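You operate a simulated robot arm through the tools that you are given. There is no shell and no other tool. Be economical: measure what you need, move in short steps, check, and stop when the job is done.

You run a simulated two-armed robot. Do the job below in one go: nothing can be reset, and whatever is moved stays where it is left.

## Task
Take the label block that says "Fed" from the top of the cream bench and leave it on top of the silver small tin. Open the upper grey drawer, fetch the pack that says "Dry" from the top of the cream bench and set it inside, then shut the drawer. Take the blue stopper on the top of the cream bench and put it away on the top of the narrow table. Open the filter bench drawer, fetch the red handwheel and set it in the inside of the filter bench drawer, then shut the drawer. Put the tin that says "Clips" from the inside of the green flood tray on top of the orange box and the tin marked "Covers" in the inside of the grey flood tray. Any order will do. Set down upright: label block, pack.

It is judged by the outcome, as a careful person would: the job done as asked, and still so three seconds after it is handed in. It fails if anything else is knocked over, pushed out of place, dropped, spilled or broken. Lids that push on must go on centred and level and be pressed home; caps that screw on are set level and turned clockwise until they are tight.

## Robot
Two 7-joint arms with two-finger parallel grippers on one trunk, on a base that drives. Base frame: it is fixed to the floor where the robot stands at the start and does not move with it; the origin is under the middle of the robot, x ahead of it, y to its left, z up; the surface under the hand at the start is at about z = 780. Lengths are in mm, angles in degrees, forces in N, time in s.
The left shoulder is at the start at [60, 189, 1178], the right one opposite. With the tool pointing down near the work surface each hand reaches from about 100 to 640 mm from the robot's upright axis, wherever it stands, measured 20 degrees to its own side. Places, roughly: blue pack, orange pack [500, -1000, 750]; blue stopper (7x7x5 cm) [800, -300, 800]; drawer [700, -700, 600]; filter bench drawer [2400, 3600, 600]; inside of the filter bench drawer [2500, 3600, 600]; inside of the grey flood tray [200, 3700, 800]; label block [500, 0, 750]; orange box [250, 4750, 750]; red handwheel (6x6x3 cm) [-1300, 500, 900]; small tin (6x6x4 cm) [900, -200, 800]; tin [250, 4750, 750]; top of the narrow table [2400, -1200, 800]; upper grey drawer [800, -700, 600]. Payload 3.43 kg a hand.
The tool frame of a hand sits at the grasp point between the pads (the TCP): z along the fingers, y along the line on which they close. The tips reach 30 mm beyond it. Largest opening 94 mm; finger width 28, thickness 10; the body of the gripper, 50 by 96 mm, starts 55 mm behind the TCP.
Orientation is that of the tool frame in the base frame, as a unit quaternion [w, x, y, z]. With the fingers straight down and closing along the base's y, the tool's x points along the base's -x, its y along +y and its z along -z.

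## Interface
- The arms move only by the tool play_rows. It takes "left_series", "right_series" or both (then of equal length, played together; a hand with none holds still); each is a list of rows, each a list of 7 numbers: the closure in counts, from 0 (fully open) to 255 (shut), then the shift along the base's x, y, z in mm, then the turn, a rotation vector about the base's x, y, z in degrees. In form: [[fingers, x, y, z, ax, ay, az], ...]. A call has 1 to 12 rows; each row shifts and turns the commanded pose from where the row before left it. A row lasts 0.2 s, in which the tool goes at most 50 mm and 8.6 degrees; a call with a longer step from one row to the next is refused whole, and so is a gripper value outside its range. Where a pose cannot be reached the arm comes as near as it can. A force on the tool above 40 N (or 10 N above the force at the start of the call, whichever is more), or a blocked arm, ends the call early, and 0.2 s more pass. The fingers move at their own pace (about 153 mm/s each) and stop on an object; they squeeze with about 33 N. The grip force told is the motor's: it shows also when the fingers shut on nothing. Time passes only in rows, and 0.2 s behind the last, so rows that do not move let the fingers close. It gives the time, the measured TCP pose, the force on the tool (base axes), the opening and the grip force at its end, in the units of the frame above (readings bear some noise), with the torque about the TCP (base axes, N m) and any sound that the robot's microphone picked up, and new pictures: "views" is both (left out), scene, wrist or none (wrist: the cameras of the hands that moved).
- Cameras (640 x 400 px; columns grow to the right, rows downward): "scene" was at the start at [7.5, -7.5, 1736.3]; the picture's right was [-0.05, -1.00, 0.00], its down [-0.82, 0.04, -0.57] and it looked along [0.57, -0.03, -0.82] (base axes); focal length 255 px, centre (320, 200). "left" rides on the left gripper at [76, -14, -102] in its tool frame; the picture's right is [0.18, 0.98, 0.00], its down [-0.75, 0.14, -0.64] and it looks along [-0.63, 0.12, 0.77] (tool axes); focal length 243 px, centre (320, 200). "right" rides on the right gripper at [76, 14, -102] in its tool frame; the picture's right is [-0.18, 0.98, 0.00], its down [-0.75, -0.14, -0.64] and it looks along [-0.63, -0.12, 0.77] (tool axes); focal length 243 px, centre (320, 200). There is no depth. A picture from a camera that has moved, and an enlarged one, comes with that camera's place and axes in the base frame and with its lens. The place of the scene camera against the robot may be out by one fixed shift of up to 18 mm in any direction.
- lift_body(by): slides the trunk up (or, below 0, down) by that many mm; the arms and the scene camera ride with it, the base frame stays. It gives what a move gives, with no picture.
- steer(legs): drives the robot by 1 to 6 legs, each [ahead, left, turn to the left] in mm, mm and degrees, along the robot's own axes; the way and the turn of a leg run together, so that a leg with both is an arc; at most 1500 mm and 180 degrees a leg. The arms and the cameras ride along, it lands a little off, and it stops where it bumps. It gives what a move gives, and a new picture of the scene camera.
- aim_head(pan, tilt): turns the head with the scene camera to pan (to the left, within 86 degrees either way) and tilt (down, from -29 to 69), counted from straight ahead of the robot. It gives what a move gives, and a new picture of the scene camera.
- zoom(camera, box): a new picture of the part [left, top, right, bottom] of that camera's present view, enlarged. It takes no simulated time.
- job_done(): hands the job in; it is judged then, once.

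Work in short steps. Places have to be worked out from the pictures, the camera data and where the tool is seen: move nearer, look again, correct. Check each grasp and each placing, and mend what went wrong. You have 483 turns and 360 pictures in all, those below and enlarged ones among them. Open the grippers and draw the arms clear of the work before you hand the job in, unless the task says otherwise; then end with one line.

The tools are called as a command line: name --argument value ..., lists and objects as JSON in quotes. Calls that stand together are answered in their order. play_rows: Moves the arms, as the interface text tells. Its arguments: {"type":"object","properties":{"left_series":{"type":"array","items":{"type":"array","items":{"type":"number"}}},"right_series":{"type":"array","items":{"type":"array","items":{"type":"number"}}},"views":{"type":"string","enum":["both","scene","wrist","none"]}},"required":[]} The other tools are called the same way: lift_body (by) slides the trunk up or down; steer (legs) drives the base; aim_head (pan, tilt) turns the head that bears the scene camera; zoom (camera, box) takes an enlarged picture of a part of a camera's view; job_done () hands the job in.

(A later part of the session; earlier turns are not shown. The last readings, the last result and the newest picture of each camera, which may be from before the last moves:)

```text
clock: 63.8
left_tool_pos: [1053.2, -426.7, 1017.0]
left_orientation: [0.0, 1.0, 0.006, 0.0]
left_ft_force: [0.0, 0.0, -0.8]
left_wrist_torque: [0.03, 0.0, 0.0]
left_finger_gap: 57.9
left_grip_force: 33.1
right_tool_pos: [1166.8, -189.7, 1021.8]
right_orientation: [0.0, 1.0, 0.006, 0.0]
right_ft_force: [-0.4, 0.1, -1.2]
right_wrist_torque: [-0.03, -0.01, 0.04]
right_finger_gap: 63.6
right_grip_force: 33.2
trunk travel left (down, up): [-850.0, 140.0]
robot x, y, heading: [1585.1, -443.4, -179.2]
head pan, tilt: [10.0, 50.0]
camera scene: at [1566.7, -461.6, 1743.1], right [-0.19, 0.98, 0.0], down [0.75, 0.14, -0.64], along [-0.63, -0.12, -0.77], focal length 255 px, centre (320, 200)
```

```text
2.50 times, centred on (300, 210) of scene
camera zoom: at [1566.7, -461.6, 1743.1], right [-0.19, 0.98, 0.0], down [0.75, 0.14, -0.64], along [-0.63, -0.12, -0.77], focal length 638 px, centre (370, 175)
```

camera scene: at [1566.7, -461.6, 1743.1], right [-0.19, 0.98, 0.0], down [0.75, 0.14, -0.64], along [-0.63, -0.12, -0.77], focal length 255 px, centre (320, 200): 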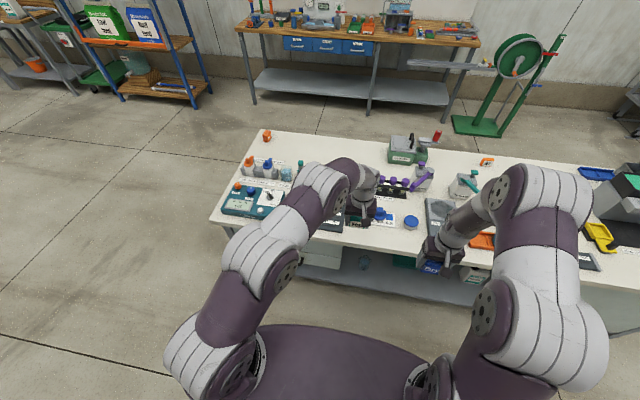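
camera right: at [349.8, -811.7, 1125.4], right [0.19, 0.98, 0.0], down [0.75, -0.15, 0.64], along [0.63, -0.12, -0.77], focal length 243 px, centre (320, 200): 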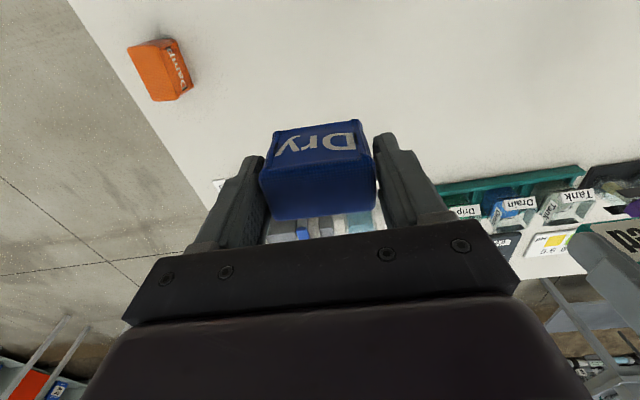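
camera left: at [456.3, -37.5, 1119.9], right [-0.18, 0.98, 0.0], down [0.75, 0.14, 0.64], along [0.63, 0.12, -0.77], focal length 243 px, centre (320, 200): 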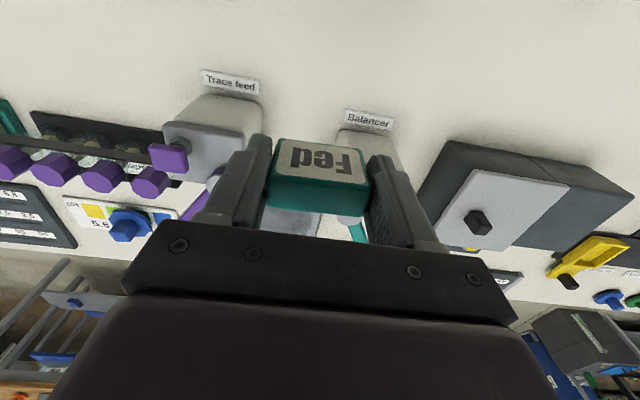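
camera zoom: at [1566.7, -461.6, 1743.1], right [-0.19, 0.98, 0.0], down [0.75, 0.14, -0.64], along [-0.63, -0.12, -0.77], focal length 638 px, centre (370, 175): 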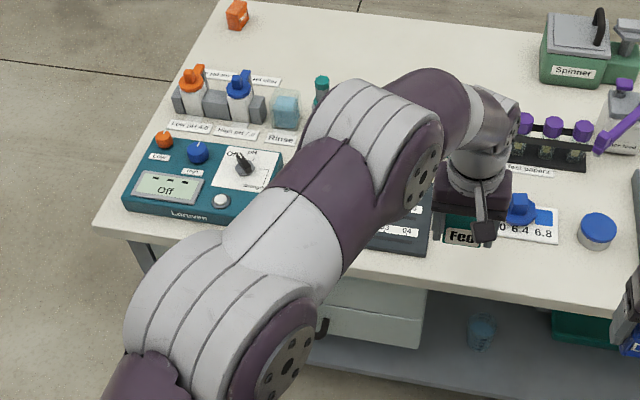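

The silver tin with its blue lid is at about (850,-190), and the stopper beside it. I drive nearer.

steer --legs '[[0, -220, -0.5], [250, 0, 0]]'

```text
clock: 66.9
left_tool_pos: [801.4, -205.1, 1015.9]
left_orientation: [-0.001, 1.0, 0.0, 0.0]
left_ft_force: [-0.5, 0.7, 0.2]
left_wrist_torque: [-0.03, 0.0, 0.04]
left_finger_gap: 58.4
left_grip_force: 33.2
right_tool_pos: [918.7, 29.3, 1023.0]
right_orientation: [0.0, 1.0, 0.0, 0.0]
right_ft_force: [1.1, 0.9, 0.2]
right_wrist_torque: [0.01, 0.02, 0.01]
right_finger_gap: 63.8
right_grip_force: 33.1
trunk travel left (down, up): [-850.0, 140.0]
robot x, y, heading: [1335.8, -227.7, -180.0]
head pan, tilt: [10.0, 50.0]
camera scene: at [1315.6, -246.6, 1743.2], right [-0.17, 0.98, 0.0], down [0.75, 0.13, -0.64], along [-0.63, -0.11, -0.77], focal length 255 px, centre (320, 200)
```

scene: 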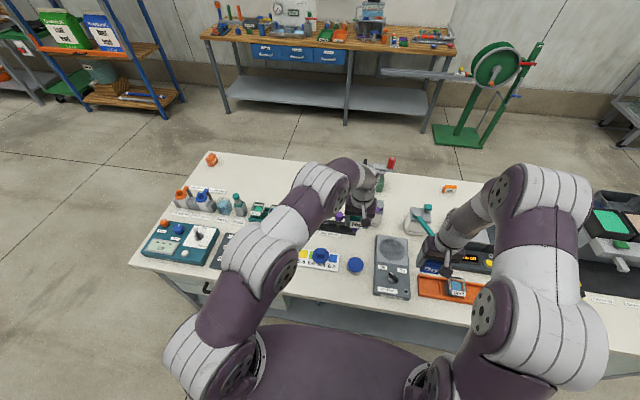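

play_rows --left_series '[[255, 30, 8, -20, 0, 0, 0], [255, 26, 7, -20, 0, 0, 0], [255, 0, 0, 0, 0, 0, 0]]' --views "wrist"

```text
clock: 67.7
left_tool_pos: [857.3, -190.6, 973.8]
left_orientation: [0.0, 1.0, 0.0, 0.0]
left_ft_force: [-0.6, 0.4, 0.2]
left_wrist_torque: [-0.02, 0.01, -0.02]
left_finger_gap: 58.4
left_grip_force: 33.1
right_tool_pos: [917.3, 28.8, 1022.6]
right_orientation: [0.0, 1.0, 0.0, 0.001]
right_ft_force: [0.6, -0.1, -2.0]
right_wrist_torque: [0.01, -0.01, 0.0]
right_finger_gap: 63.8
right_grip_force: 33.5
trunk travel left (down, up): [-850.0, 140.0]
robot x, y, heading: [1333.6, -230.4, -180.1]
head pan, tilt: [10.0, 50.0]
camera left: at [932.2, -174.9, 1076.7], right [0.18, -0.98, 0.0], down [-0.75, -0.14, 0.64], along [-0.63, -0.12, -0.77], focal length 243 px, centre (320, 200)
```

left: 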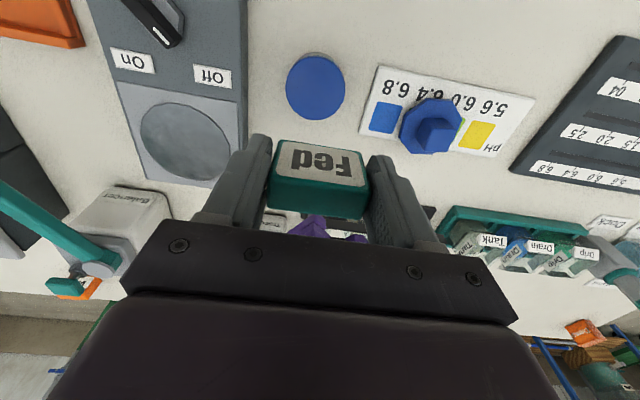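

zoom --camera "left" --box '[230, 40, 410, 240]'

```text
2.00 times, centred on (320, 140) of left
camera zoom: at [932.2, -174.9, 1076.7], right [0.18, -0.98, 0.0], down [-0.75, -0.14, 0.64], along [-0.63, -0.12, -0.77], focal length 485 px, centre (320, 320)
```

zoom: 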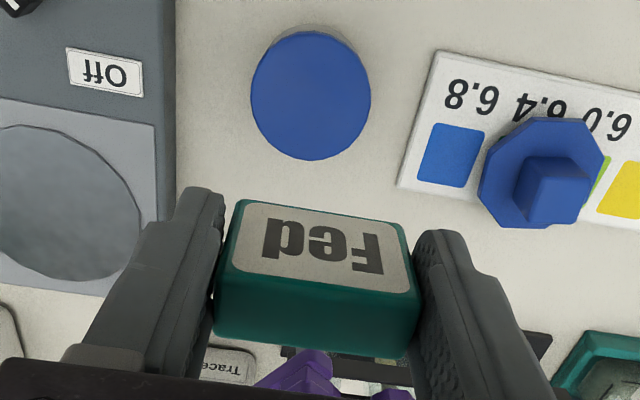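

Tin lid centre at about (863,-183, top≈818). I move Fed over it and descend to just above.

play_rows --left_series '[[255, 14, 7, -10, 0, 0, 0], [255, 0, 0, -40, 0, 0, 0], [255, 0, 0, -40, 0, 0, 0], [255, 0, 0, -14, 0, 0, 0], [255, 0, 0, 0, 0, 0, 0]]' --views "both"

```text
clock: 68.9
left_tool_pos: [868.8, -181.7, 872.1]
left_orientation: [0.0, 1.0, 0.0, 0.0]
left_ft_force: [0.3, 0.6, -0.4]
left_wrist_torque: [0.02, -0.04, -0.01]
left_finger_gap: 58.4
left_grip_force: 33.2
right_tool_pos: [917.8, 28.6, 1022.0]
right_orientation: [0.0, 1.0, 0.0, 0.0]
right_ft_force: [1.0, 0.9, -1.3]
right_wrist_torque: [0.0, 0.03, 0.01]
right_finger_gap: 63.9
right_grip_force: 33.1
trunk travel left (down, up): [-850.0, 140.0]
robot x, y, heading: [1335.8, -228.4, -179.9]
head pan, tilt: [10.0, 50.0]
camera scene: at [1314.2, -246.8, 1743.1], right [-0.17, 0.98, 0.0], down [0.75, 0.13, -0.64], along [-0.63, -0.11, -0.77], focal length 255 px, centre (320, 200)
camera left: at [944.7, -167.2, 974.3], right [0.18, -0.98, 0.0], down [-0.75, -0.14, 0.64], along [-0.63, -0.12, -0.77], focal length 243 px, centre (320, 200)
```

scene: 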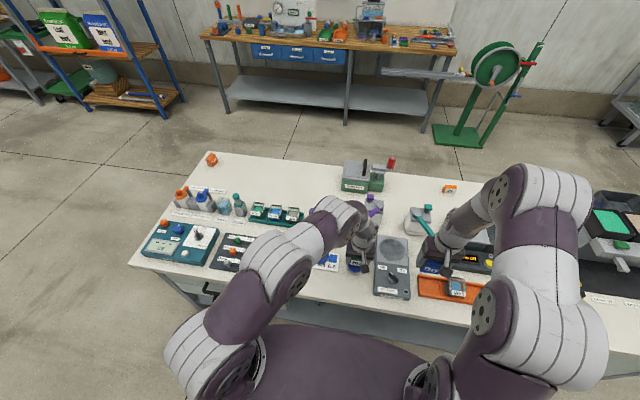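
left: 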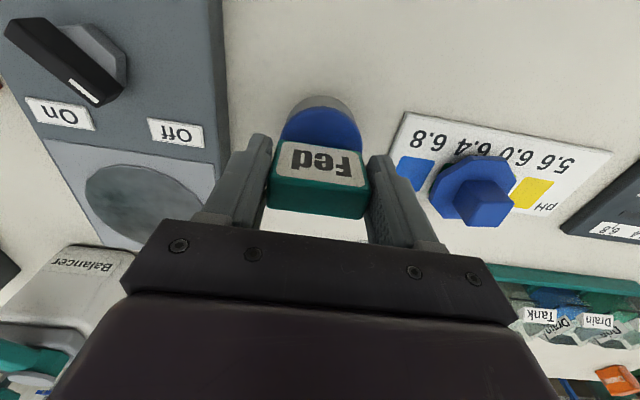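

Alignment looks good; I lower in small steps until contact.

play_rows --left_series '[[255, 0, 0, -4, 0, 0, 0], [255, 0, 0, -4, 0, 0, 0], [255, 0, 0, -3, 0, 0, 0], [255, 0, 0, -2, 0, 0, 0], [255, 0, 0, 0, 0, 0, 0]]' --views "wrist"

```text
clock: 70.1
left_tool_pos: [870.6, -183.2, 858.6]
left_orientation: [0.0, 1.0, 0.0, -0.001]
left_ft_force: [0.7, -0.3, -0.5]
left_wrist_torque: [-0.01, 0.0, 0.02]
left_finger_gap: 58.2
left_grip_force: 33.4
right_tool_pos: [918.6, 30.0, 1022.5]
right_orientation: [0.0, 1.0, 0.0, 0.0]
right_ft_force: [0.6, -0.6, -0.3]
right_wrist_torque: [0.0, 0.02, 0.01]
right_finger_gap: 63.9
right_grip_force: 33.5
trunk travel left (down, up): [-850.0, 140.0]
robot x, y, heading: [1335.6, -229.9, -179.8]
head pan, tilt: [10.0, 50.0]
camera left: at [944.9, -167.4, 961.9], right [0.18, -0.98, 0.0], down [-0.75, -0.14, 0.64], along [-0.63, -0.12, -0.77], focal length 243 px, centre (320, 200)
```

left: 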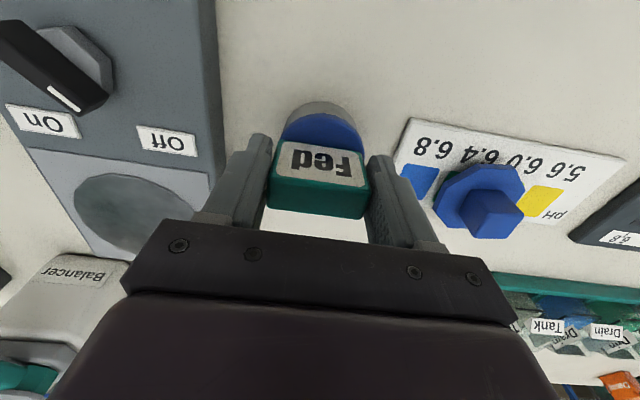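

play_rows --left_series '[[255, 0, 0, -2, 0, 0, 0], [255, 0, 0, -2, 0, 0, 0], [255, 0, 0, -2, 0, 0, 0], [255, 0, 0, 0, 0, 0, 0]]' --views "none"

```text
clock: 71.1
left_tool_pos: [869.4, -183.6, 855.2]
left_orientation: [-0.001, 1.0, 0.0, -0.002]
left_ft_force: [0.2, -1.1, 19.6]
left_wrist_torque: [-0.12, 0.01, 0.0]
left_finger_gap: 58.2
left_grip_force: 32.7
right_tool_pos: [919.6, 29.3, 1022.2]
right_orientation: [-0.001, 1.0, 0.0, 0.0]
right_ft_force: [0.2, 0.2, -0.7]
right_wrist_torque: [0.01, -0.02, 0.0]
right_finger_gap: 63.8
right_grip_force: 33.5
trunk travel left (down, up): [-850.0, 140.0]
robot x, y, heading: [1335.0, -228.2, -180.2]
head pan, tilt: [10.0, 50.0]
```

Contact felt (20 N). I ease up 1.5 mm and release.

play_rows --left_series '[[255, 0, 0, 1.5, 0, 0, 0], [60, 0, 0, 0, 0, 0, 0], [20, 0, 0, 0, 0, 0, 0], [0, 0, 0, 0, 0, 0, 0], [0, 0, 0, 20, 0, 0, 0], [0, 0, 0, 40, 0, 0, 0], [0, 0, 0, 40, 0, 0, 0], [0, 0, 0, 0, 0, 0, 0]]' --views "wrist"

```text
clock: 72.9
left_tool_pos: [868.8, -182.2, 954.3]
left_orientation: [0.0, 1.0, 0.0, -0.001]
left_ft_force: [0.4, 0.0, -0.3]
left_wrist_torque: [0.06, 0.0, 0.0]
left_finger_gap: 93.8
left_grip_force: 0.0
right_tool_pos: [917.6, 30.3, 1022.5]
right_orientation: [0.0, 1.0, 0.0, 0.0]
right_ft_force: [0.1, 1.1, -0.9]
right_wrist_torque: [0.03, -0.01, 0.0]
right_finger_gap: 63.8
right_grip_force: 33.5
trunk travel left (down, up): [-850.0, 140.0]
robot x, y, heading: [1334.9, -232.2, -180.0]
head pan, tilt: [10.0, 50.0]
camera left: at [944.1, -166.7, 1056.5], right [0.18, -0.98, 0.0], down [-0.75, -0.14, 0.64], along [-0.63, -0.12, -0.77], focal length 243 px, centre (320, 200)
```

left: 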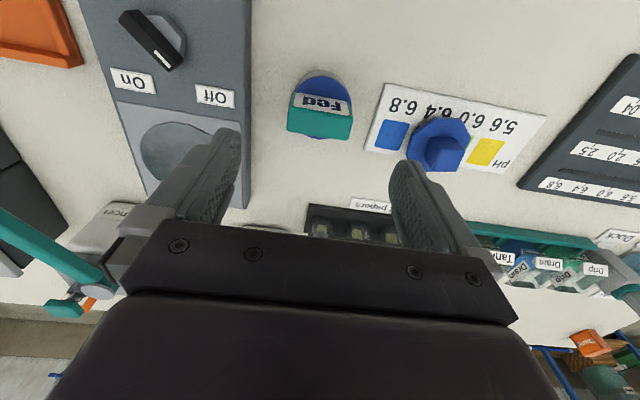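

Fed stands on the tin. Next the drawer: raise the left hand, back off and look at the drawer unit.

play_rows --left_series '[[0, 30, -10, 40, 0, 0, 0], [0, 40, -20, 20, 0, 0, 0], [0, 40, -20, 0, 0, 0, 0]]' --views "none"

steer --legs '[[-450, 0, 0], [0, 420, 0]]'

aim_head --pan 0 --tilt 45

```text
refused: row 1 steps farther than a row can; nothing moved
```

```text
clock: 77.8
left_tool_pos: [1319.4, -598.4, 954.2]
left_orientation: [-0.001, 1.0, 0.002, 0.0]
left_ft_force: [0.3, 1.0, 0.0]
left_wrist_torque: [-0.02, 0.03, 0.02]
left_finger_gap: 94.1
left_grip_force: 0.2
right_tool_pos: [1366.9, -385.4, 1021.8]
right_orientation: [0.0, 1.0, 0.001, 0.001]
right_ft_force: [-0.6, 0.2, -1.1]
right_wrist_torque: [0.01, 0.03, 0.02]
right_finger_gap: 64.0
right_grip_force: 32.8
trunk travel left (down, up): [-850.0, 140.0]
robot x, y, heading: [1783.3, -645.1, -179.8]
head pan, tilt: [10.0, 50.0]
camera scene: at [1763.7, -661.3, 1743.1], right [-0.18, 0.98, 0.0], down [0.75, 0.14, -0.64], along [-0.63, -0.11, -0.77], focal length 255 px, centre (320, 200)
```

scene: 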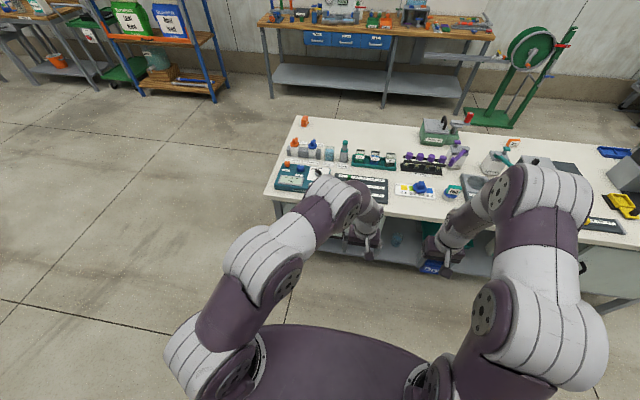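

```text
clock: 78.5
left_tool_pos: [1318.2, -600.4, 953.5]
left_orientation: [0.0, 1.0, 0.002, -0.001]
left_ft_force: [0.4, 0.5, 0.0]
left_wrist_torque: [-0.01, 0.01, -0.02]
left_finger_gap: 93.7
left_grip_force: 0.0
right_tool_pos: [1365.7, -387.3, 1021.9]
right_orientation: [0.0, 1.0, 0.002, 0.0]
right_ft_force: [1.0, -0.7, -0.6]
right_wrist_torque: [0.02, -0.01, 0.0]
right_finger_gap: 63.9
right_grip_force: 32.9
trunk travel left (down, up): [-850.0, 140.0]
robot x, y, heading: [1786.8, -648.5, -179.9]
head pan, tilt: [0.0, 45.0]
camera scene: at [1758.3, -649.6, 1750.0], right [0.0, 1.0, 0.0], down [0.71, 0.0, -0.71], along [-0.71, 0.0, -0.71], focal length 255 px, centre (320, 200)
```

scene: 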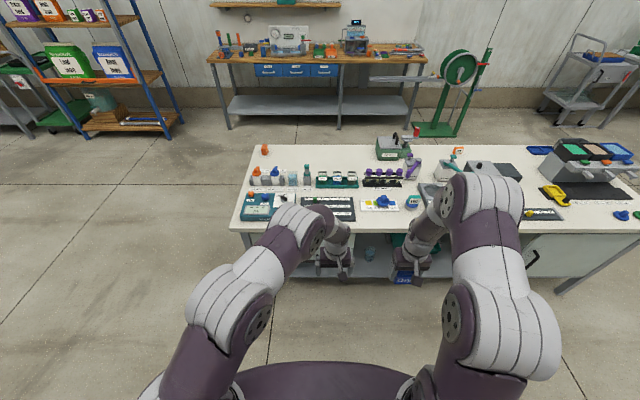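

play_rows --left_series '[[0, 30, -35, 0, 0, 0, 0], [0, 30, -35, 0, 0, 0, 0], [0, 30, -35, 0, 0, 0, 0], [0, 20, -35, 0, 0, 0, 0], [0, 0, -40, 0, 0, 0, 0], [0, 0, -40, 0, 0, 0, 0]]' --views "none"

lift_body --by -350

aim_head --pan 5 --tilt 35

```text
clock: 79.9
left_tool_pos: [1429.8, -819.7, 956.2]
left_orientation: [0.001, 1.0, 0.003, 0.0]
left_ft_force: [-1.0, -0.9, -0.6]
left_wrist_torque: [0.01, 0.01, -0.01]
left_finger_gap: 93.8
left_grip_force: 0.0
right_tool_pos: [1366.8, -388.2, 1021.2]
right_orientation: [-0.001, 1.0, 0.001, 0.0]
right_ft_force: [0.2, 0.4, -1.0]
right_wrist_torque: [0.01, 0.01, 0.02]
right_finger_gap: 63.8
right_grip_force: 32.8
trunk travel left (down, up): [-850.0, 140.0]
robot x, y, heading: [1782.5, -645.7, -179.8]
head pan, tilt: [0.0, 45.0]
```

```text
clock: 83.3
left_tool_pos: [1429.8, -820.2, 605.7]
left_orientation: [0.0, 1.0, 0.002, 0.0]
left_ft_force: [0.3, 0.0, 0.1]
left_wrist_torque: [0.0, -0.03, 0.01]
left_finger_gap: 94.0
left_grip_force: 0.1
right_tool_pos: [1368.0, -387.9, 672.6]
right_orientation: [0.0, 1.0, 0.002, 0.0]
right_ft_force: [-0.1, -1.1, -1.3]
right_wrist_torque: [0.0, 0.02, 0.03]
right_finger_gap: 63.6
right_grip_force: 32.9
trunk travel left (down, up): [-500.0, 490.0]
robot x, y, heading: [1784.6, -643.5, -180.0]
head pan, tilt: [0.0, 45.0]
```

```text
clock: 84.0
left_tool_pos: [1428.1, -818.9, 605.2]
left_orientation: [0.0, 1.0, 0.002, 0.0]
left_ft_force: [0.5, 0.5, 0.6]
left_wrist_torque: [0.0, 0.01, 0.0]
left_finger_gap: 94.3
left_grip_force: 0.0
right_tool_pos: [1366.4, -386.4, 672.8]
right_orientation: [0.0, 1.0, 0.002, 0.0]
right_ft_force: [0.1, -0.3, -0.9]
right_wrist_torque: [-0.02, 0.01, 0.0]
right_finger_gap: 63.7
right_grip_force: 32.6
trunk travel left (down, up): [-500.0, 490.0]
robot x, y, heading: [1785.5, -645.4, -179.8]
head pan, tilt: [5.0, 35.0]
camera scene: at [1752.0, -656.5, 1414.8], right [-0.09, 1.0, 0.0], down [0.57, 0.05, -0.82], along [-0.82, -0.07, -0.57], focal length 255 px, centre (320, 200)
```

scene: 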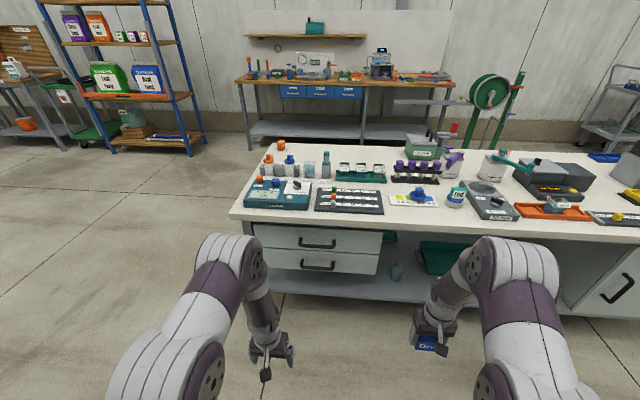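

zoom --camera "scene" --box '[220, 200, 440, 310]'

```text
2.91 times, centred on (330, 255) of scene
camera zoom: at [1752.0, -656.5, 1414.8], right [-0.09, 1.0, 0.0], down [0.57, 0.05, -0.82], along [-0.82, -0.07, -0.57], focal length 742 px, centre (291, 40)
```

zoom: 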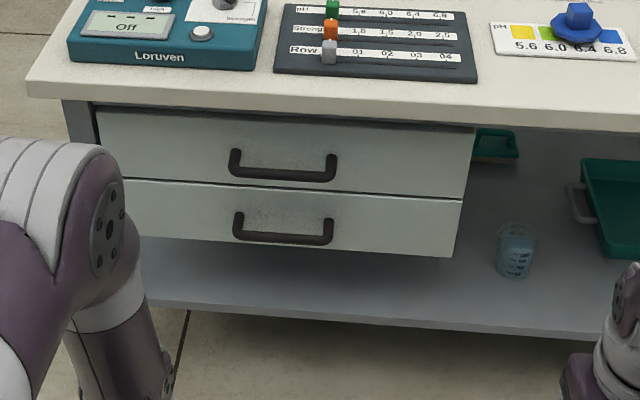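

The upper handle is a horizontal bar at about (985,-733,640). I turn the left hand horizontal (fingers toward -x, closing vertically).

play_rows --left_series '[[0, 0, 0, 5, 4.95, 4.95, 4.95], [0, 0, 0, 5, 4.95, 4.95, 4.95], [0, 0, 0, 5, 4.95, 4.95, 4.95], [0, 0, 0, 5, 4.95, 4.95, 4.95], [0, 0, 0, 5, 4.95, 4.95, 4.95], [0, 0, 0, 5, 4.95, 4.95, 4.95], [0, 0, 0, 0, 4.95, 4.95, 4.95]]' --views "none"

play_rows --left_series '[[0, 0, 0, 0, 4.95, 4.95, 4.95], [0, 0, 0, 0, 4.95, 4.95, 4.95], [0, 0, 0, 0, 4.95, 4.95, 4.95], [0, 0, 0, 0, 4.95, 4.95, 4.95], [0, 0, 0, 0, 4.95, 4.95, 4.95], [0, 0, 0, 0, 4.95, 4.95, 4.95], [0, 0, 0, 0, 4.95, 4.95, 4.95], [0, 0, 0, 0, 0, 0, 0]]' --views "both"

```text
clock: 85.6
left_tool_pos: [1428.7, -819.8, 636.1]
left_orientation: [-0.29, 0.864, 0.291, -0.289]
left_ft_force: [-0.3, -0.5, 0.1]
left_wrist_torque: [0.02, -0.01, 0.01]
left_finger_gap: 94.2
left_grip_force: 0.2
right_tool_pos: [1366.3, -386.9, 672.0]
right_orientation: [0.0, 1.0, 0.002, 0.0]
right_ft_force: [0.0, 0.3, -0.9]
right_wrist_torque: [0.02, 0.02, 0.0]
right_finger_gap: 63.6
right_grip_force: 32.7
trunk travel left (down, up): [-500.0, 490.0]
robot x, y, heading: [1785.7, -647.6, -179.7]
head pan, tilt: [5.0, 35.0]
```

```text
clock: 87.4
left_tool_pos: [1220.7, -893.2, 868.9]
left_orientation: [-0.502, 0.508, 0.501, -0.489]
left_ft_force: [0.0, -0.5, 0.3]
left_wrist_torque: [-0.02, -0.01, 0.03]
left_finger_gap: 93.8
left_grip_force: 0.1
left hand out of reach, approached as far as the arm can: row 1, 2, 3, 4, 5, 6, 7
right_tool_pos: [1367.0, -387.0, 671.7]
right_orientation: [0.0, 1.0, 0.002, 0.0]
right_ft_force: [0.4, 0.3, -1.5]
right_wrist_torque: [0.01, 0.02, -0.02]
right_finger_gap: 63.7
right_grip_force: 32.9
trunk travel left (down, up): [-500.0, 490.0]
robot x, y, heading: [1784.8, -643.8, -179.5]
head pan, tilt: [5.0, 35.0]
camera scene: at [1752.1, -656.4, 1414.9], right [-0.09, 1.0, 0.0], down [0.57, 0.05, -0.82], along [-0.82, -0.07, -0.57], focal length 255 px, centre (320, 200)
camera left: at [1323.2, -818.4, 885.6], right [0.02, 0.19, -0.98], down [0.63, -0.77, -0.13], along [-0.78, -0.62, -0.13], focal length 243 px, centre (320, 200)
```

scene: 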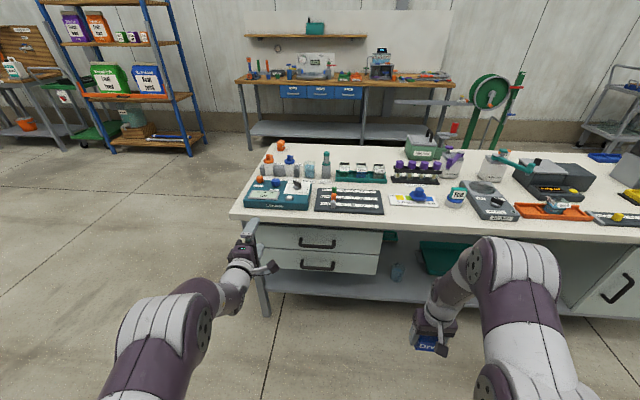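
left: 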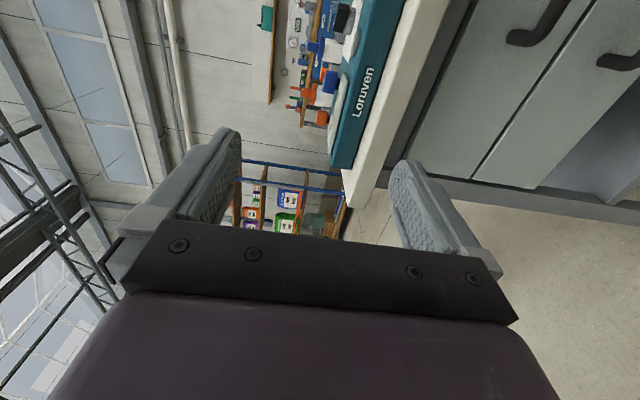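

play_rows --left_series '[[0, -45, 15, 0, 0, 0, 0], [0, -45, 15, 0, 0, 0, 0], [0, -45, 20, 0, 0, 0, 0], [0, -45, 20, 0, 0, 0, 0], [0, 0, 0, 0, 0, 0, 0], [0, 0, 0, 0, 0, 0, 0]]' --views "wrist"

```text
clock: 88.8
left_tool_pos: [1165.0, -885.8, 958.6]
left_orientation: [0.502, -0.502, -0.5, 0.496]
left_ft_force: [0.8, 0.1, -0.5]
left_wrist_torque: [0.02, 0.01, 0.03]
left_finger_gap: 94.3
left_grip_force: 0.0
left hand out of reach, approached as far as the arm can: row 1, 2, 3, 4
right_tool_pos: [1366.9, -386.7, 672.4]
right_orientation: [0.0, 1.0, 0.001, -0.001]
right_ft_force: [-0.4, -0.8, -0.8]
right_wrist_torque: [0.0, -0.01, 0.0]
right_finger_gap: 63.9
right_grip_force: 32.8
trunk travel left (down, up): [-500.0, 490.0]
robot x, y, heading: [1785.1, -644.7, -179.6]
head pan, tilt: [5.0, 35.0]
camera left: at [1267.3, -808.8, 973.8], right [0.0, 0.19, -0.98], down [0.64, -0.76, -0.14], along [-0.77, -0.62, -0.12], focal length 243 px, centre (320, 200)
```

left: 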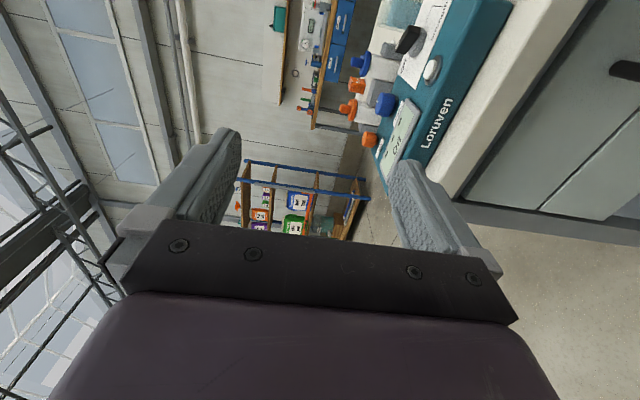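

play_rows --left_series '[[0, 0, 10, -50, 0, 0, 0], [0, 0, 10, -48, 0, 0, 0], [0, 0, 15, -45, 0, 0, 0], [0, 0, 15, -45, 0, 0, 0], [0, 0, 0, 0, 0, 0, 0]]' --views "scene"

```text
refused: row 1 steps farther than a row can; nothing moved
```

play_rows --left_series '[[0, 0, 10, -45, 0, 0, 0], [0, 0, 10, -45, 0, 0, 0], [0, 0, 15, -45, 0, 0, 0], [0, 0, 15, -45, 0, 0, 0], [0, 0, 0, 0, 0, 0, 0]]' --views "scene"

```text
clock: 90.0
left_tool_pos: [1161.8, -911.2, 790.4]
left_orientation: [0.504, -0.502, -0.498, 0.495]
left_ft_force: [0.0, 0.1, -0.6]
left_wrist_torque: [0.03, 0.0, 0.0]
left_finger_gap: 94.0
left_grip_force: 0.0
left hand out of reach, approached as far as the arm can: row 1, 2, 3, 4
right_tool_pos: [1367.0, -385.7, 672.3]
right_orientation: [0.0, 1.0, 0.002, 0.0]
right_ft_force: [0.0, -0.2, -1.3]
right_wrist_torque: [0.05, 0.0, -0.04]
right_finger_gap: 63.8
right_grip_force: 33.5
trunk travel left (down, up): [-500.0, 490.0]
robot x, y, heading: [1780.5, -647.1, -179.8]
head pan, tilt: [5.0, 35.0]
camera scene: at [1752.5, -656.4, 1414.9], right [-0.09, 1.0, 0.0], down [0.57, 0.05, -0.82], along [-0.82, -0.07, -0.57], focal length 255 px, centre (320, 200)
```

scene: 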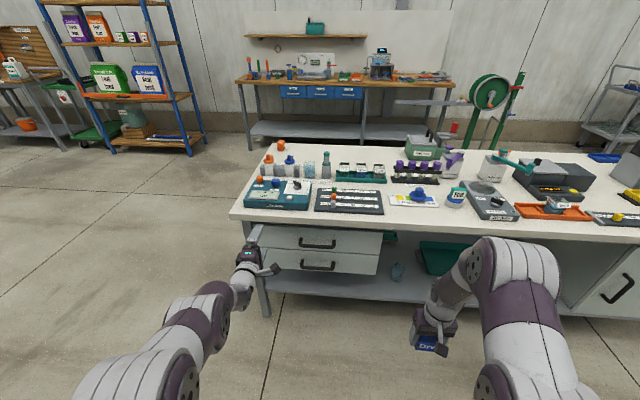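

The arm is constrained with this roll; I try the opposite roll (turn 180° about x).

play_rows --left_series '[[0, 0, 0, 0, -8.5, 0, 0], [0, 0, 0, 0, -8.5, 0, 0], [0, 0, 0, 0, -8.5, 0, 0], [0, 0, 0, 0, -8.5, 0, 0], [0, 0, 0, 0, -8.5, 0, 0], [0, 0, 0, 0, -8.5, 0, 0], [0, 0, 0, 0, -8.5, 0, 0], [0, 0, 0, 0, -8.5, 0, 0], [0, 0, 0, 0, -8.5, 0, 0], [0, 0, 0, 0, -8.5, 0, 0], [0, 0, 0, 0, -5, 0, 0]]' --views "none"

play_rows --left_series '[[0, 0, 10, 0, -8.5, 0, 0], [0, 0, 10, 0, -8.5, 0, 0], [0, 0, 10, 0, -8.5, 0, 0], [0, 0, 10, 0, -8.5, 0, 0], [0, 0, 10, 0, -8.5, 0, 0], [0, 0, 10, 0, -8.5, 0, 0], [0, 0, 10, 0, -8.5, 0, 0], [0, 0, 10, 0, -8.5, 0, 0], [0, 0, 10, 0, -8.5, 0, 0], [0, 0, 10, 0, -8.5, 0, 0], [0, 0, 10, 0, -5, 0, 0]]' --views "scene"

```text
clock: 92.4
left_tool_pos: [1161.0, -914.1, 789.2]
left_orientation: [-0.003, 0.707, -0.002, -0.707]
left_ft_force: [-0.8, 0.0, 0.3]
left_wrist_torque: [0.01, -0.01, 0.01]
left_finger_gap: 94.3
left_grip_force: 0.1
left hand out of reach, approached as far as the arm can: row 1
right_tool_pos: [1365.7, -387.6, 671.9]
right_orientation: [0.0, 1.0, 0.002, 0.0]
right_ft_force: [-0.4, 0.3, -1.1]
right_wrist_torque: [0.0, -0.03, 0.0]
right_finger_gap: 63.7
right_grip_force: 32.6
trunk travel left (down, up): [-500.0, 490.0]
robot x, y, heading: [1784.4, -643.6, -180.0]
head pan, tilt: [5.0, 35.0]
```

```text
clock: 94.8
left_tool_pos: [1107.2, -983.8, 938.8]
left_orientation: [0.251, 0.665, -0.289, -0.641]
left_ft_force: [-0.5, 0.1, -0.1]
left_wrist_torque: [0.01, 0.01, 0.0]
left_finger_gap: 93.9
left_grip_force: 0.1
left hand out of reach, approached as far as the arm can: row 1, 2, 3, 4, 5, 6, 7, 8, 9, 10, 11
right_tool_pos: [1366.4, -387.3, 672.6]
right_orientation: [0.0, 1.0, 0.002, 0.0]
right_ft_force: [0.8, -0.4, -1.5]
right_wrist_torque: [-0.03, 0.03, -0.03]
right_finger_gap: 63.9
right_grip_force: 33.0
trunk travel left (down, up): [-500.0, 490.0]
robot x, y, heading: [1783.9, -646.4, -179.9]
head pan, tilt: [5.0, 35.0]
camera scene: at [1752.1, -656.3, 1414.8], right [-0.09, 1.0, 0.0], down [0.57, 0.05, -0.82], along [-0.82, -0.07, -0.57], focal length 255 px, centre (320, 200)
```

scene: 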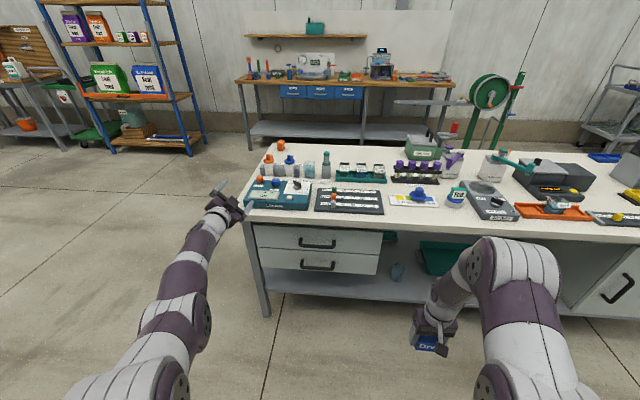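

That way is unreachable. I'll instead use a 45° downward approach with closing in the x–z plane; I retract and re-orient the left hand.

play_rows --left_series '[[0, 25, 0, 20, 7.34, -1.33, 3.33], [0, 25, 0, 15, 7.34, -1.33, 3.33], [0, 25, 10, 0, 7.34, -1.33, 3.33], [0, 25, 10, 0, 7.34, -1.33, 3.33], [0, 25, 10, 0, 7.34, -1.33, 3.33], [0, 25, 10, 0, 7.34, -1.33, 3.33], [0, 25, 10, 0, 7.34, -1.33, 3.33], [0, 10, 10, 0, 7.34, -1.33, 3.33], [0, 0, 10, 0, 7.34, -1.33, 3.33]]' --views "none"

play_rows --left_series '[[0, 0, 15, -20, 7.34, -1.33, 3.33], [0, 0, 15, -20, 7.34, -1.33, 3.33], [0, 0, 15, -20, 7.34, -1.33, 3.33], [0, 0, 15, -20, 7.34, -1.33, 3.33], [0, 0, 15, -20, 7.34, -1.33, 3.33], [0, 0, 15, -20, 7.34, -1.33, 3.33], [0, 0, 15, -20, 7.34, -1.33, 3.33], [0, 0, 15, -20, 7.34, -1.33, 3.33], [0, 0, 0, 0, 0, 0, 0]]' --views "none"

lift_body --by 200

aim_head --pan 5 --tilt 45

```text
clock: 96.8
left_tool_pos: [1170.1, -965.3, 944.9]
left_orientation: [-0.017, 0.801, 0.254, -0.542]
left_ft_force: [1.2, 0.6, -0.7]
left_wrist_torque: [-0.01, 0.01, 0.01]
left_finger_gap: 94.0
left_grip_force: 0.1
left hand out of reach, approached as far as the arm can: row 1, 3, 4, 5, 6, 7, 8
right_tool_pos: [1366.7, -387.2, 670.8]
right_orientation: [0.0, 1.0, 0.002, -0.001]
right_ft_force: [0.9, -0.5, -0.5]
right_wrist_torque: [0.0, 0.0, -0.02]
right_finger_gap: 63.6
right_grip_force: 32.5
trunk travel left (down, up): [-500.0, 490.0]
robot x, y, heading: [1782.4, -643.3, -179.7]
head pan, tilt: [5.0, 35.0]
```

```text
clock: 98.8
left_tool_pos: [1171.5, -844.0, 785.3]
left_orientation: [-0.262, 0.657, 0.655, -0.266]
left_ft_force: [-0.4, 0.1, -0.5]
left_wrist_torque: [0.02, -0.01, -0.01]
left_finger_gap: 93.8
left_grip_force: 0.0
right_tool_pos: [1367.1, -386.8, 672.4]
right_orientation: [-0.001, 1.0, 0.002, 0.0]
right_ft_force: [-0.8, -0.1, -0.7]
right_wrist_torque: [0.0, 0.01, -0.01]
right_finger_gap: 63.7
right_grip_force: 33.1
trunk travel left (down, up): [-500.0, 490.0]
robot x, y, heading: [1784.6, -644.6, -179.9]
head pan, tilt: [5.0, 35.0]
```

```text
clock: 101.0
left_tool_pos: [1169.9, -845.1, 986.2]
left_orientation: [-0.261, 0.657, 0.655, -0.266]
left_ft_force: [-0.2, 1.1, -0.9]
left_wrist_torque: [0.0, 0.02, -0.02]
left_finger_gap: 93.9
left_grip_force: 0.0
right_tool_pos: [1366.9, -386.4, 872.1]
right_orientation: [0.0, 1.0, 0.002, 0.0]
right_ft_force: [0.1, -0.2, -0.5]
right_wrist_torque: [-0.02, 0.0, 0.03]
right_finger_gap: 63.5
right_grip_force: 33.1
trunk travel left (down, up): [-700.0, 290.0]
robot x, y, heading: [1785.9, -645.3, -180.0]
head pan, tilt: [5.0, 35.0]
```

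```text
clock: 101.7
left_tool_pos: [1170.9, -845.3, 985.9]
left_orientation: [-0.261, 0.657, 0.655, -0.266]
left_ft_force: [0.4, -0.6, -0.3]
left_wrist_torque: [0.0, -0.01, 0.02]
left_finger_gap: 93.9
left_grip_force: 0.1
right_tool_pos: [1366.9, -387.6, 871.3]
right_orientation: [0.001, 1.0, 0.002, 0.0]
right_ft_force: [1.5, 0.7, -1.5]
right_wrist_torque: [0.01, 0.0, -0.02]
right_finger_gap: 63.8
right_grip_force: 32.9
trunk travel left (down, up): [-700.0, 290.0]
robot x, y, heading: [1784.0, -645.3, -179.7]
head pan, tilt: [5.0, 45.0]
camera scene: at [1758.7, -655.9, 1600.1], right [-0.09, 1.0, 0.0], down [0.7, 0.06, -0.71], along [-0.7, -0.06, -0.71], focal length 255 px, centre (320, 200)
```

scene: 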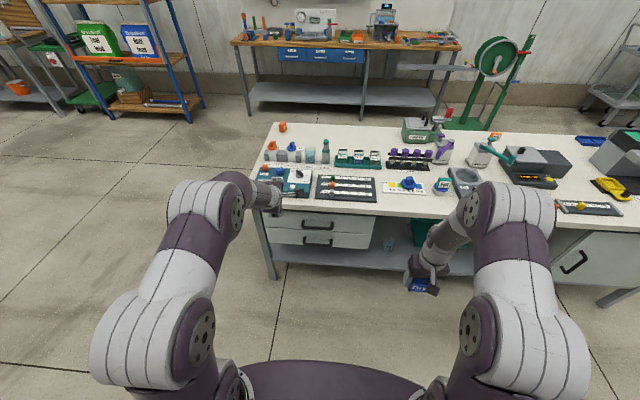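

45° works. I lower the hand in front of the handle.

play_rows --left_series '[[0, 5, 14, -40, 0, 0, 0], [0, 5, 14, -40, 0, 0, 0], [0, 5, 14, -40, 0, 0, 0], [0, 5, 14, -40, 0, 0, 0], [0, 0, 14, -40, 0, 0, 0], [0, 0, 14, -40, 0, 0, 0], [0, 0, 14, -40, 0, 0, 0], [0, 0, 14, -20, 0, 0, 0], [0, 0, 0, 0, 0, 0, 0]]' --views "both"

```text
clock: 103.7
left_tool_pos: [1191.9, -732.3, 684.9]
left_orientation: [-0.261, 0.657, 0.656, -0.266]
left_ft_force: [0.3, 0.0, 0.6]
left_wrist_torque: [0.05, -0.01, -0.01]
left_finger_gap: 94.1
left_grip_force: 0.1
right_tool_pos: [1366.9, -387.7, 873.2]
right_orientation: [0.0, 1.0, 0.002, 0.0]
right_ft_force: [0.0, -0.5, -1.2]
right_wrist_torque: [-0.03, -0.02, 0.02]
right_finger_gap: 63.5
right_grip_force: 32.4
trunk travel left (down, up): [-700.0, 290.0]
robot x, y, heading: [1786.3, -645.0, -180.1]
head pan, tilt: [5.0, 45.0]
camera scene: at [1758.9, -656.2, 1600.0], right [-0.09, 1.0, 0.0], down [0.7, 0.06, -0.71], along [-0.7, -0.06, -0.71], focal length 255 px, centre (320, 200)
camera left: at [1251.2, -654.8, 767.7], right [0.71, 0.18, -0.68], down [0.55, -0.75, 0.37], along [-0.45, -0.64, -0.63], focal length 243 px, centre (320, 200)
```

scene: 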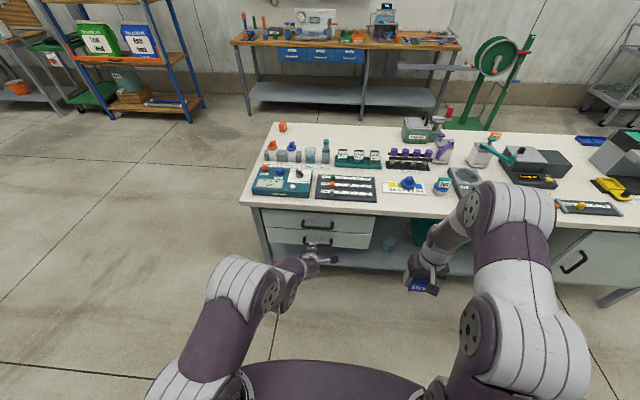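
left: 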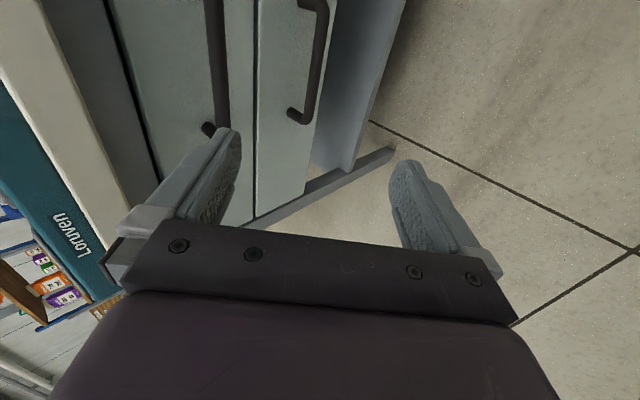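

zoom --camera "scene" --box '[240, 190, 400, 280]'

zoom --camera "left" --box '[80, 0, 400, 200]'

```text
4.00 times, centred on (320, 235) of scene
camera zoom: at [1758.9, -656.2, 1600.0], right [-0.09, 1.0, 0.0], down [0.7, 0.06, -0.71], along [-0.7, -0.06, -0.71], focal length 1020 px, centre (320, 60)
```

zoom: 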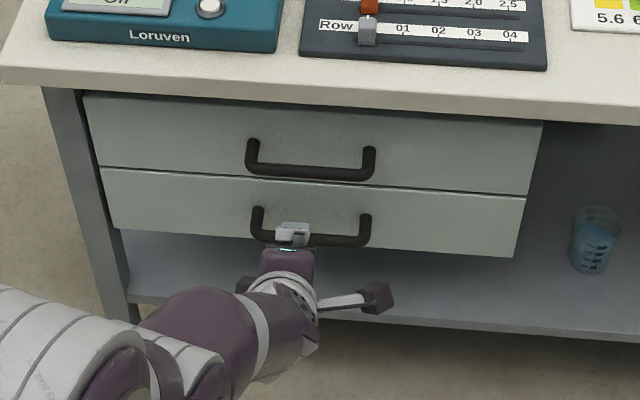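

```text
2.00 times, centred on (240, 100) of left
camera zoom: at [1251.2, -654.8, 767.7], right [0.71, 0.18, -0.68], down [0.55, -0.75, 0.37], along [-0.45, -0.64, -0.63], focal length 485 px, centre (480, 400)
```

zoom: 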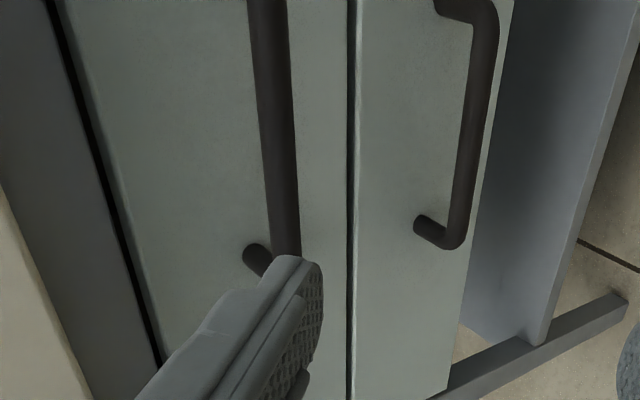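

play_rows --left_series '[[0, -45, 0, 2, 0, 0, 0], [0, -45, 0, 2, 0, 0, 0], [0, -40, 0, 2, 0, 0, 0], [0, 0, 0, 0, 0, 0, 0]]' --views "wrist"

```text
clock: 104.7
left_tool_pos: [1086.5, -734.0, 689.1]
left_orientation: [-0.258, 0.657, 0.656, -0.269]
left_ft_force: [0.5, 0.1, 0.4]
left_wrist_torque: [0.02, 0.01, -0.03]
left_finger_gap: 93.8
left_grip_force: 0.1
left hand out of reach, approached as far as the arm can: row 3
right_tool_pos: [1365.5, -386.6, 873.1]
right_orientation: [0.0, 1.0, 0.002, 0.0]
right_ft_force: [-0.2, -0.7, -1.0]
right_wrist_torque: [0.02, 0.01, 0.02]
right_finger_gap: 63.7
right_grip_force: 33.0
trunk travel left (down, up): [-700.0, 290.0]
robot x, y, heading: [1782.9, -644.6, -179.7]
head pan, tilt: [5.0, 45.0]
camera left: at [1145.1, -656.0, 772.2], right [0.71, 0.18, -0.68], down [0.55, -0.75, 0.38], along [-0.44, -0.64, -0.63], focal length 243 px, centre (320, 200)
```

left: 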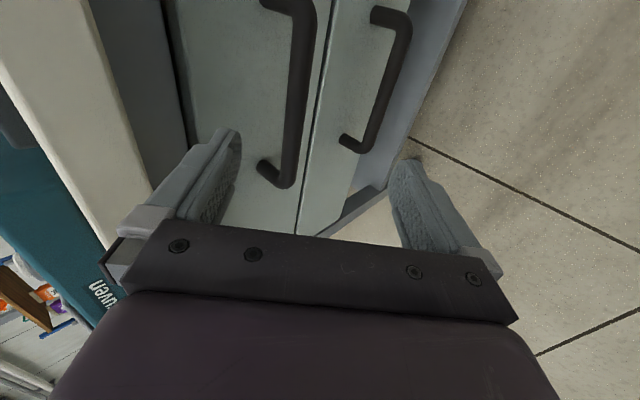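

play_rows --left_series '[[0, 45, 0, 0, 0, 0, 0], [0, 45, 0, 0, 0, 0, 0], [0, 45, 0, 0, 0, 0, 0]]' --views "none"

steer --legs '[[170, 0, 0]]'

zoom --camera "left" --box '[0, 0, 640, 400]'

```text
clock: 105.5
left_tool_pos: [1220.5, -736.6, 690.7]
left_orientation: [-0.262, 0.657, 0.655, -0.266]
left_ft_force: [0.2, 0.3, -0.5]
left_wrist_torque: [0.05, 0.04, 0.0]
left_finger_gap: 93.9
left_grip_force: 0.1
right_tool_pos: [1367.3, -385.8, 872.7]
right_orientation: [0.0, 1.0, 0.002, 0.0]
right_ft_force: [1.2, 0.3, -1.3]
right_wrist_torque: [-0.05, 0.04, -0.03]
right_finger_gap: 63.5
right_grip_force: 32.6
trunk travel left (down, up): [-700.0, 290.0]
robot x, y, heading: [1784.9, -647.2, -180.0]
head pan, tilt: [5.0, 45.0]
```

```text
clock: 107.0
left_tool_pos: [1048.4, -735.5, 689.2]
left_orientation: [-0.261, 0.657, 0.655, -0.265]
left_ft_force: [0.2, -0.4, -0.3]
left_wrist_torque: [0.05, -0.03, 0.0]
left_finger_gap: 94.0
left_grip_force: 0.0
right_tool_pos: [1194.3, -387.6, 871.7]
right_orientation: [0.0, 1.0, 0.001, 0.001]
right_ft_force: [0.8, -0.4, -0.6]
right_wrist_torque: [-0.01, 0.01, 0.01]
right_finger_gap: 63.8
right_grip_force: 33.0
trunk travel left (down, up): [-700.0, 290.0]
robot x, y, heading: [1611.4, -644.0, -179.6]
head pan, tilt: [5.0, 45.0]
camera scene: at [1586.7, -656.4, 1600.0], right [-0.09, 1.0, 0.0], down [0.7, 0.06, -0.71], along [-0.7, -0.06, -0.71], focal length 255 px, centre (320, 200)
```

scene: 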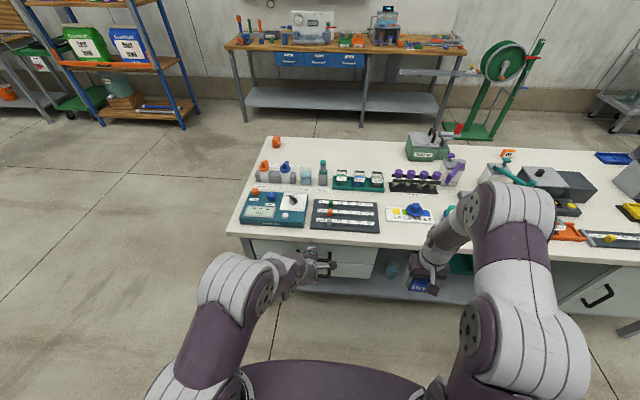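

```text
1.00 times, centred on (320, 200) of left (not enlarged: the box is as wide or as high as the picture)
camera zoom: at [1108.3, -658.2, 773.2], right [0.71, 0.18, -0.68], down [0.55, -0.75, 0.37], along [-0.45, -0.64, -0.63], focal length 243 px, centre (320, 200)
```

zoom: 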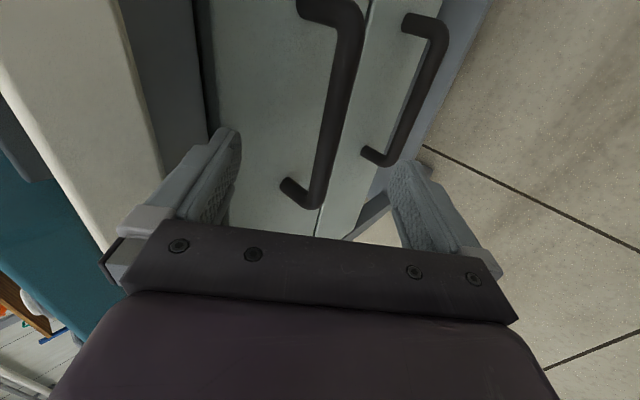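

Bar estimated at (1006, y, 636). I half-close the fingers and move in along 45°.

play_rows --left_series '[[157, 0, 0, 0, 0, 0, 0], [157, 3, 0, -8, 0, 0, 0], [157, -10, 0, -10, 0, 0, 0], [157, -6, 0, -6, 0, 0, 0], [157, 0, 0, 0, 0, 0, 0]]' --views "wrist"

```text
clock: 108.2
left_tool_pos: [1035.3, -737.2, 665.5]
left_orientation: [-0.26, 0.658, 0.654, -0.267]
left_ft_force: [-0.4, -0.1, 0.1]
left_wrist_torque: [0.0, 0.0, 0.02]
left_finger_gap: 36.0
left_grip_force: 0.1
right_tool_pos: [1196.0, -387.0, 872.6]
right_orientation: [0.0, 1.0, 0.002, 0.0]
right_ft_force: [-0.5, 0.0, -0.4]
right_wrist_torque: [0.02, -0.05, 0.01]
right_finger_gap: 63.6
right_grip_force: 33.4
trunk travel left (down, up): [-700.0, 290.0]
robot x, y, heading: [1608.9, -646.6, -179.6]
head pan, tilt: [5.0, 45.0]
camera left: at [1095.4, -658.9, 748.8], right [0.71, 0.18, -0.68], down [0.55, -0.75, 0.37], along [-0.45, -0.64, -0.63], focal length 243 px, centre (320, 200)
```

left: 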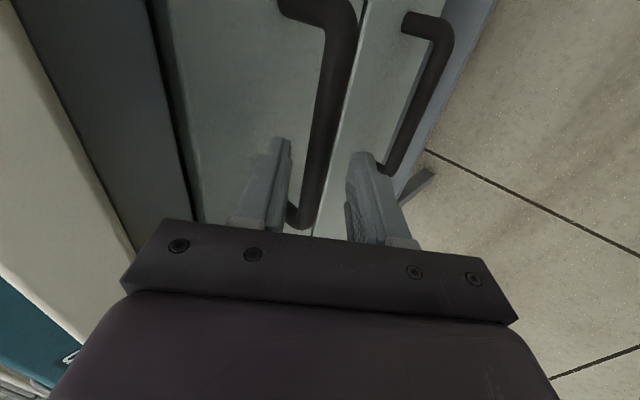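

play_rows --left_series '[[157, -8, 0, -8, 0, 0, 0], [157, -8, 0, -8, 0, 0, 0], [157, 0, 0, 0, 0, 0, 0]]' --views "wrist"

```text
clock: 109.0
left_tool_pos: [1019.7, -737.9, 650.2]
left_orientation: [-0.262, 0.658, 0.654, -0.266]
left_ft_force: [-0.2, 0.3, 0.5]
left_wrist_torque: [0.01, 0.01, -0.02]
left_finger_gap: 36.0
left_grip_force: 0.0
right_tool_pos: [1196.0, -386.9, 871.6]
right_orientation: [0.0, 1.0, 0.002, 0.0]
right_ft_force: [0.2, -0.3, -2.0]
right_wrist_torque: [-0.01, 0.01, 0.04]
right_finger_gap: 63.7
right_grip_force: 32.8
trunk travel left (down, up): [-700.0, 290.0]
robot x, y, heading: [1611.9, -644.6, -180.0]
head pan, tilt: [5.0, 45.0]
camera left: at [1079.2, -658.6, 733.6], right [0.71, 0.18, -0.68], down [0.55, -0.75, 0.37], along [-0.45, -0.64, -0.63], focal length 243 px, centre (320, 200)
```

left: 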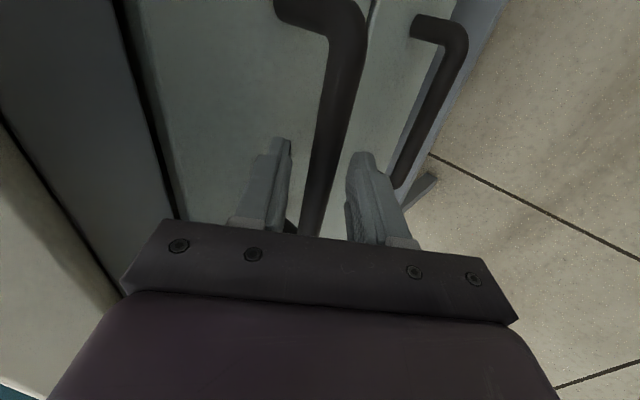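

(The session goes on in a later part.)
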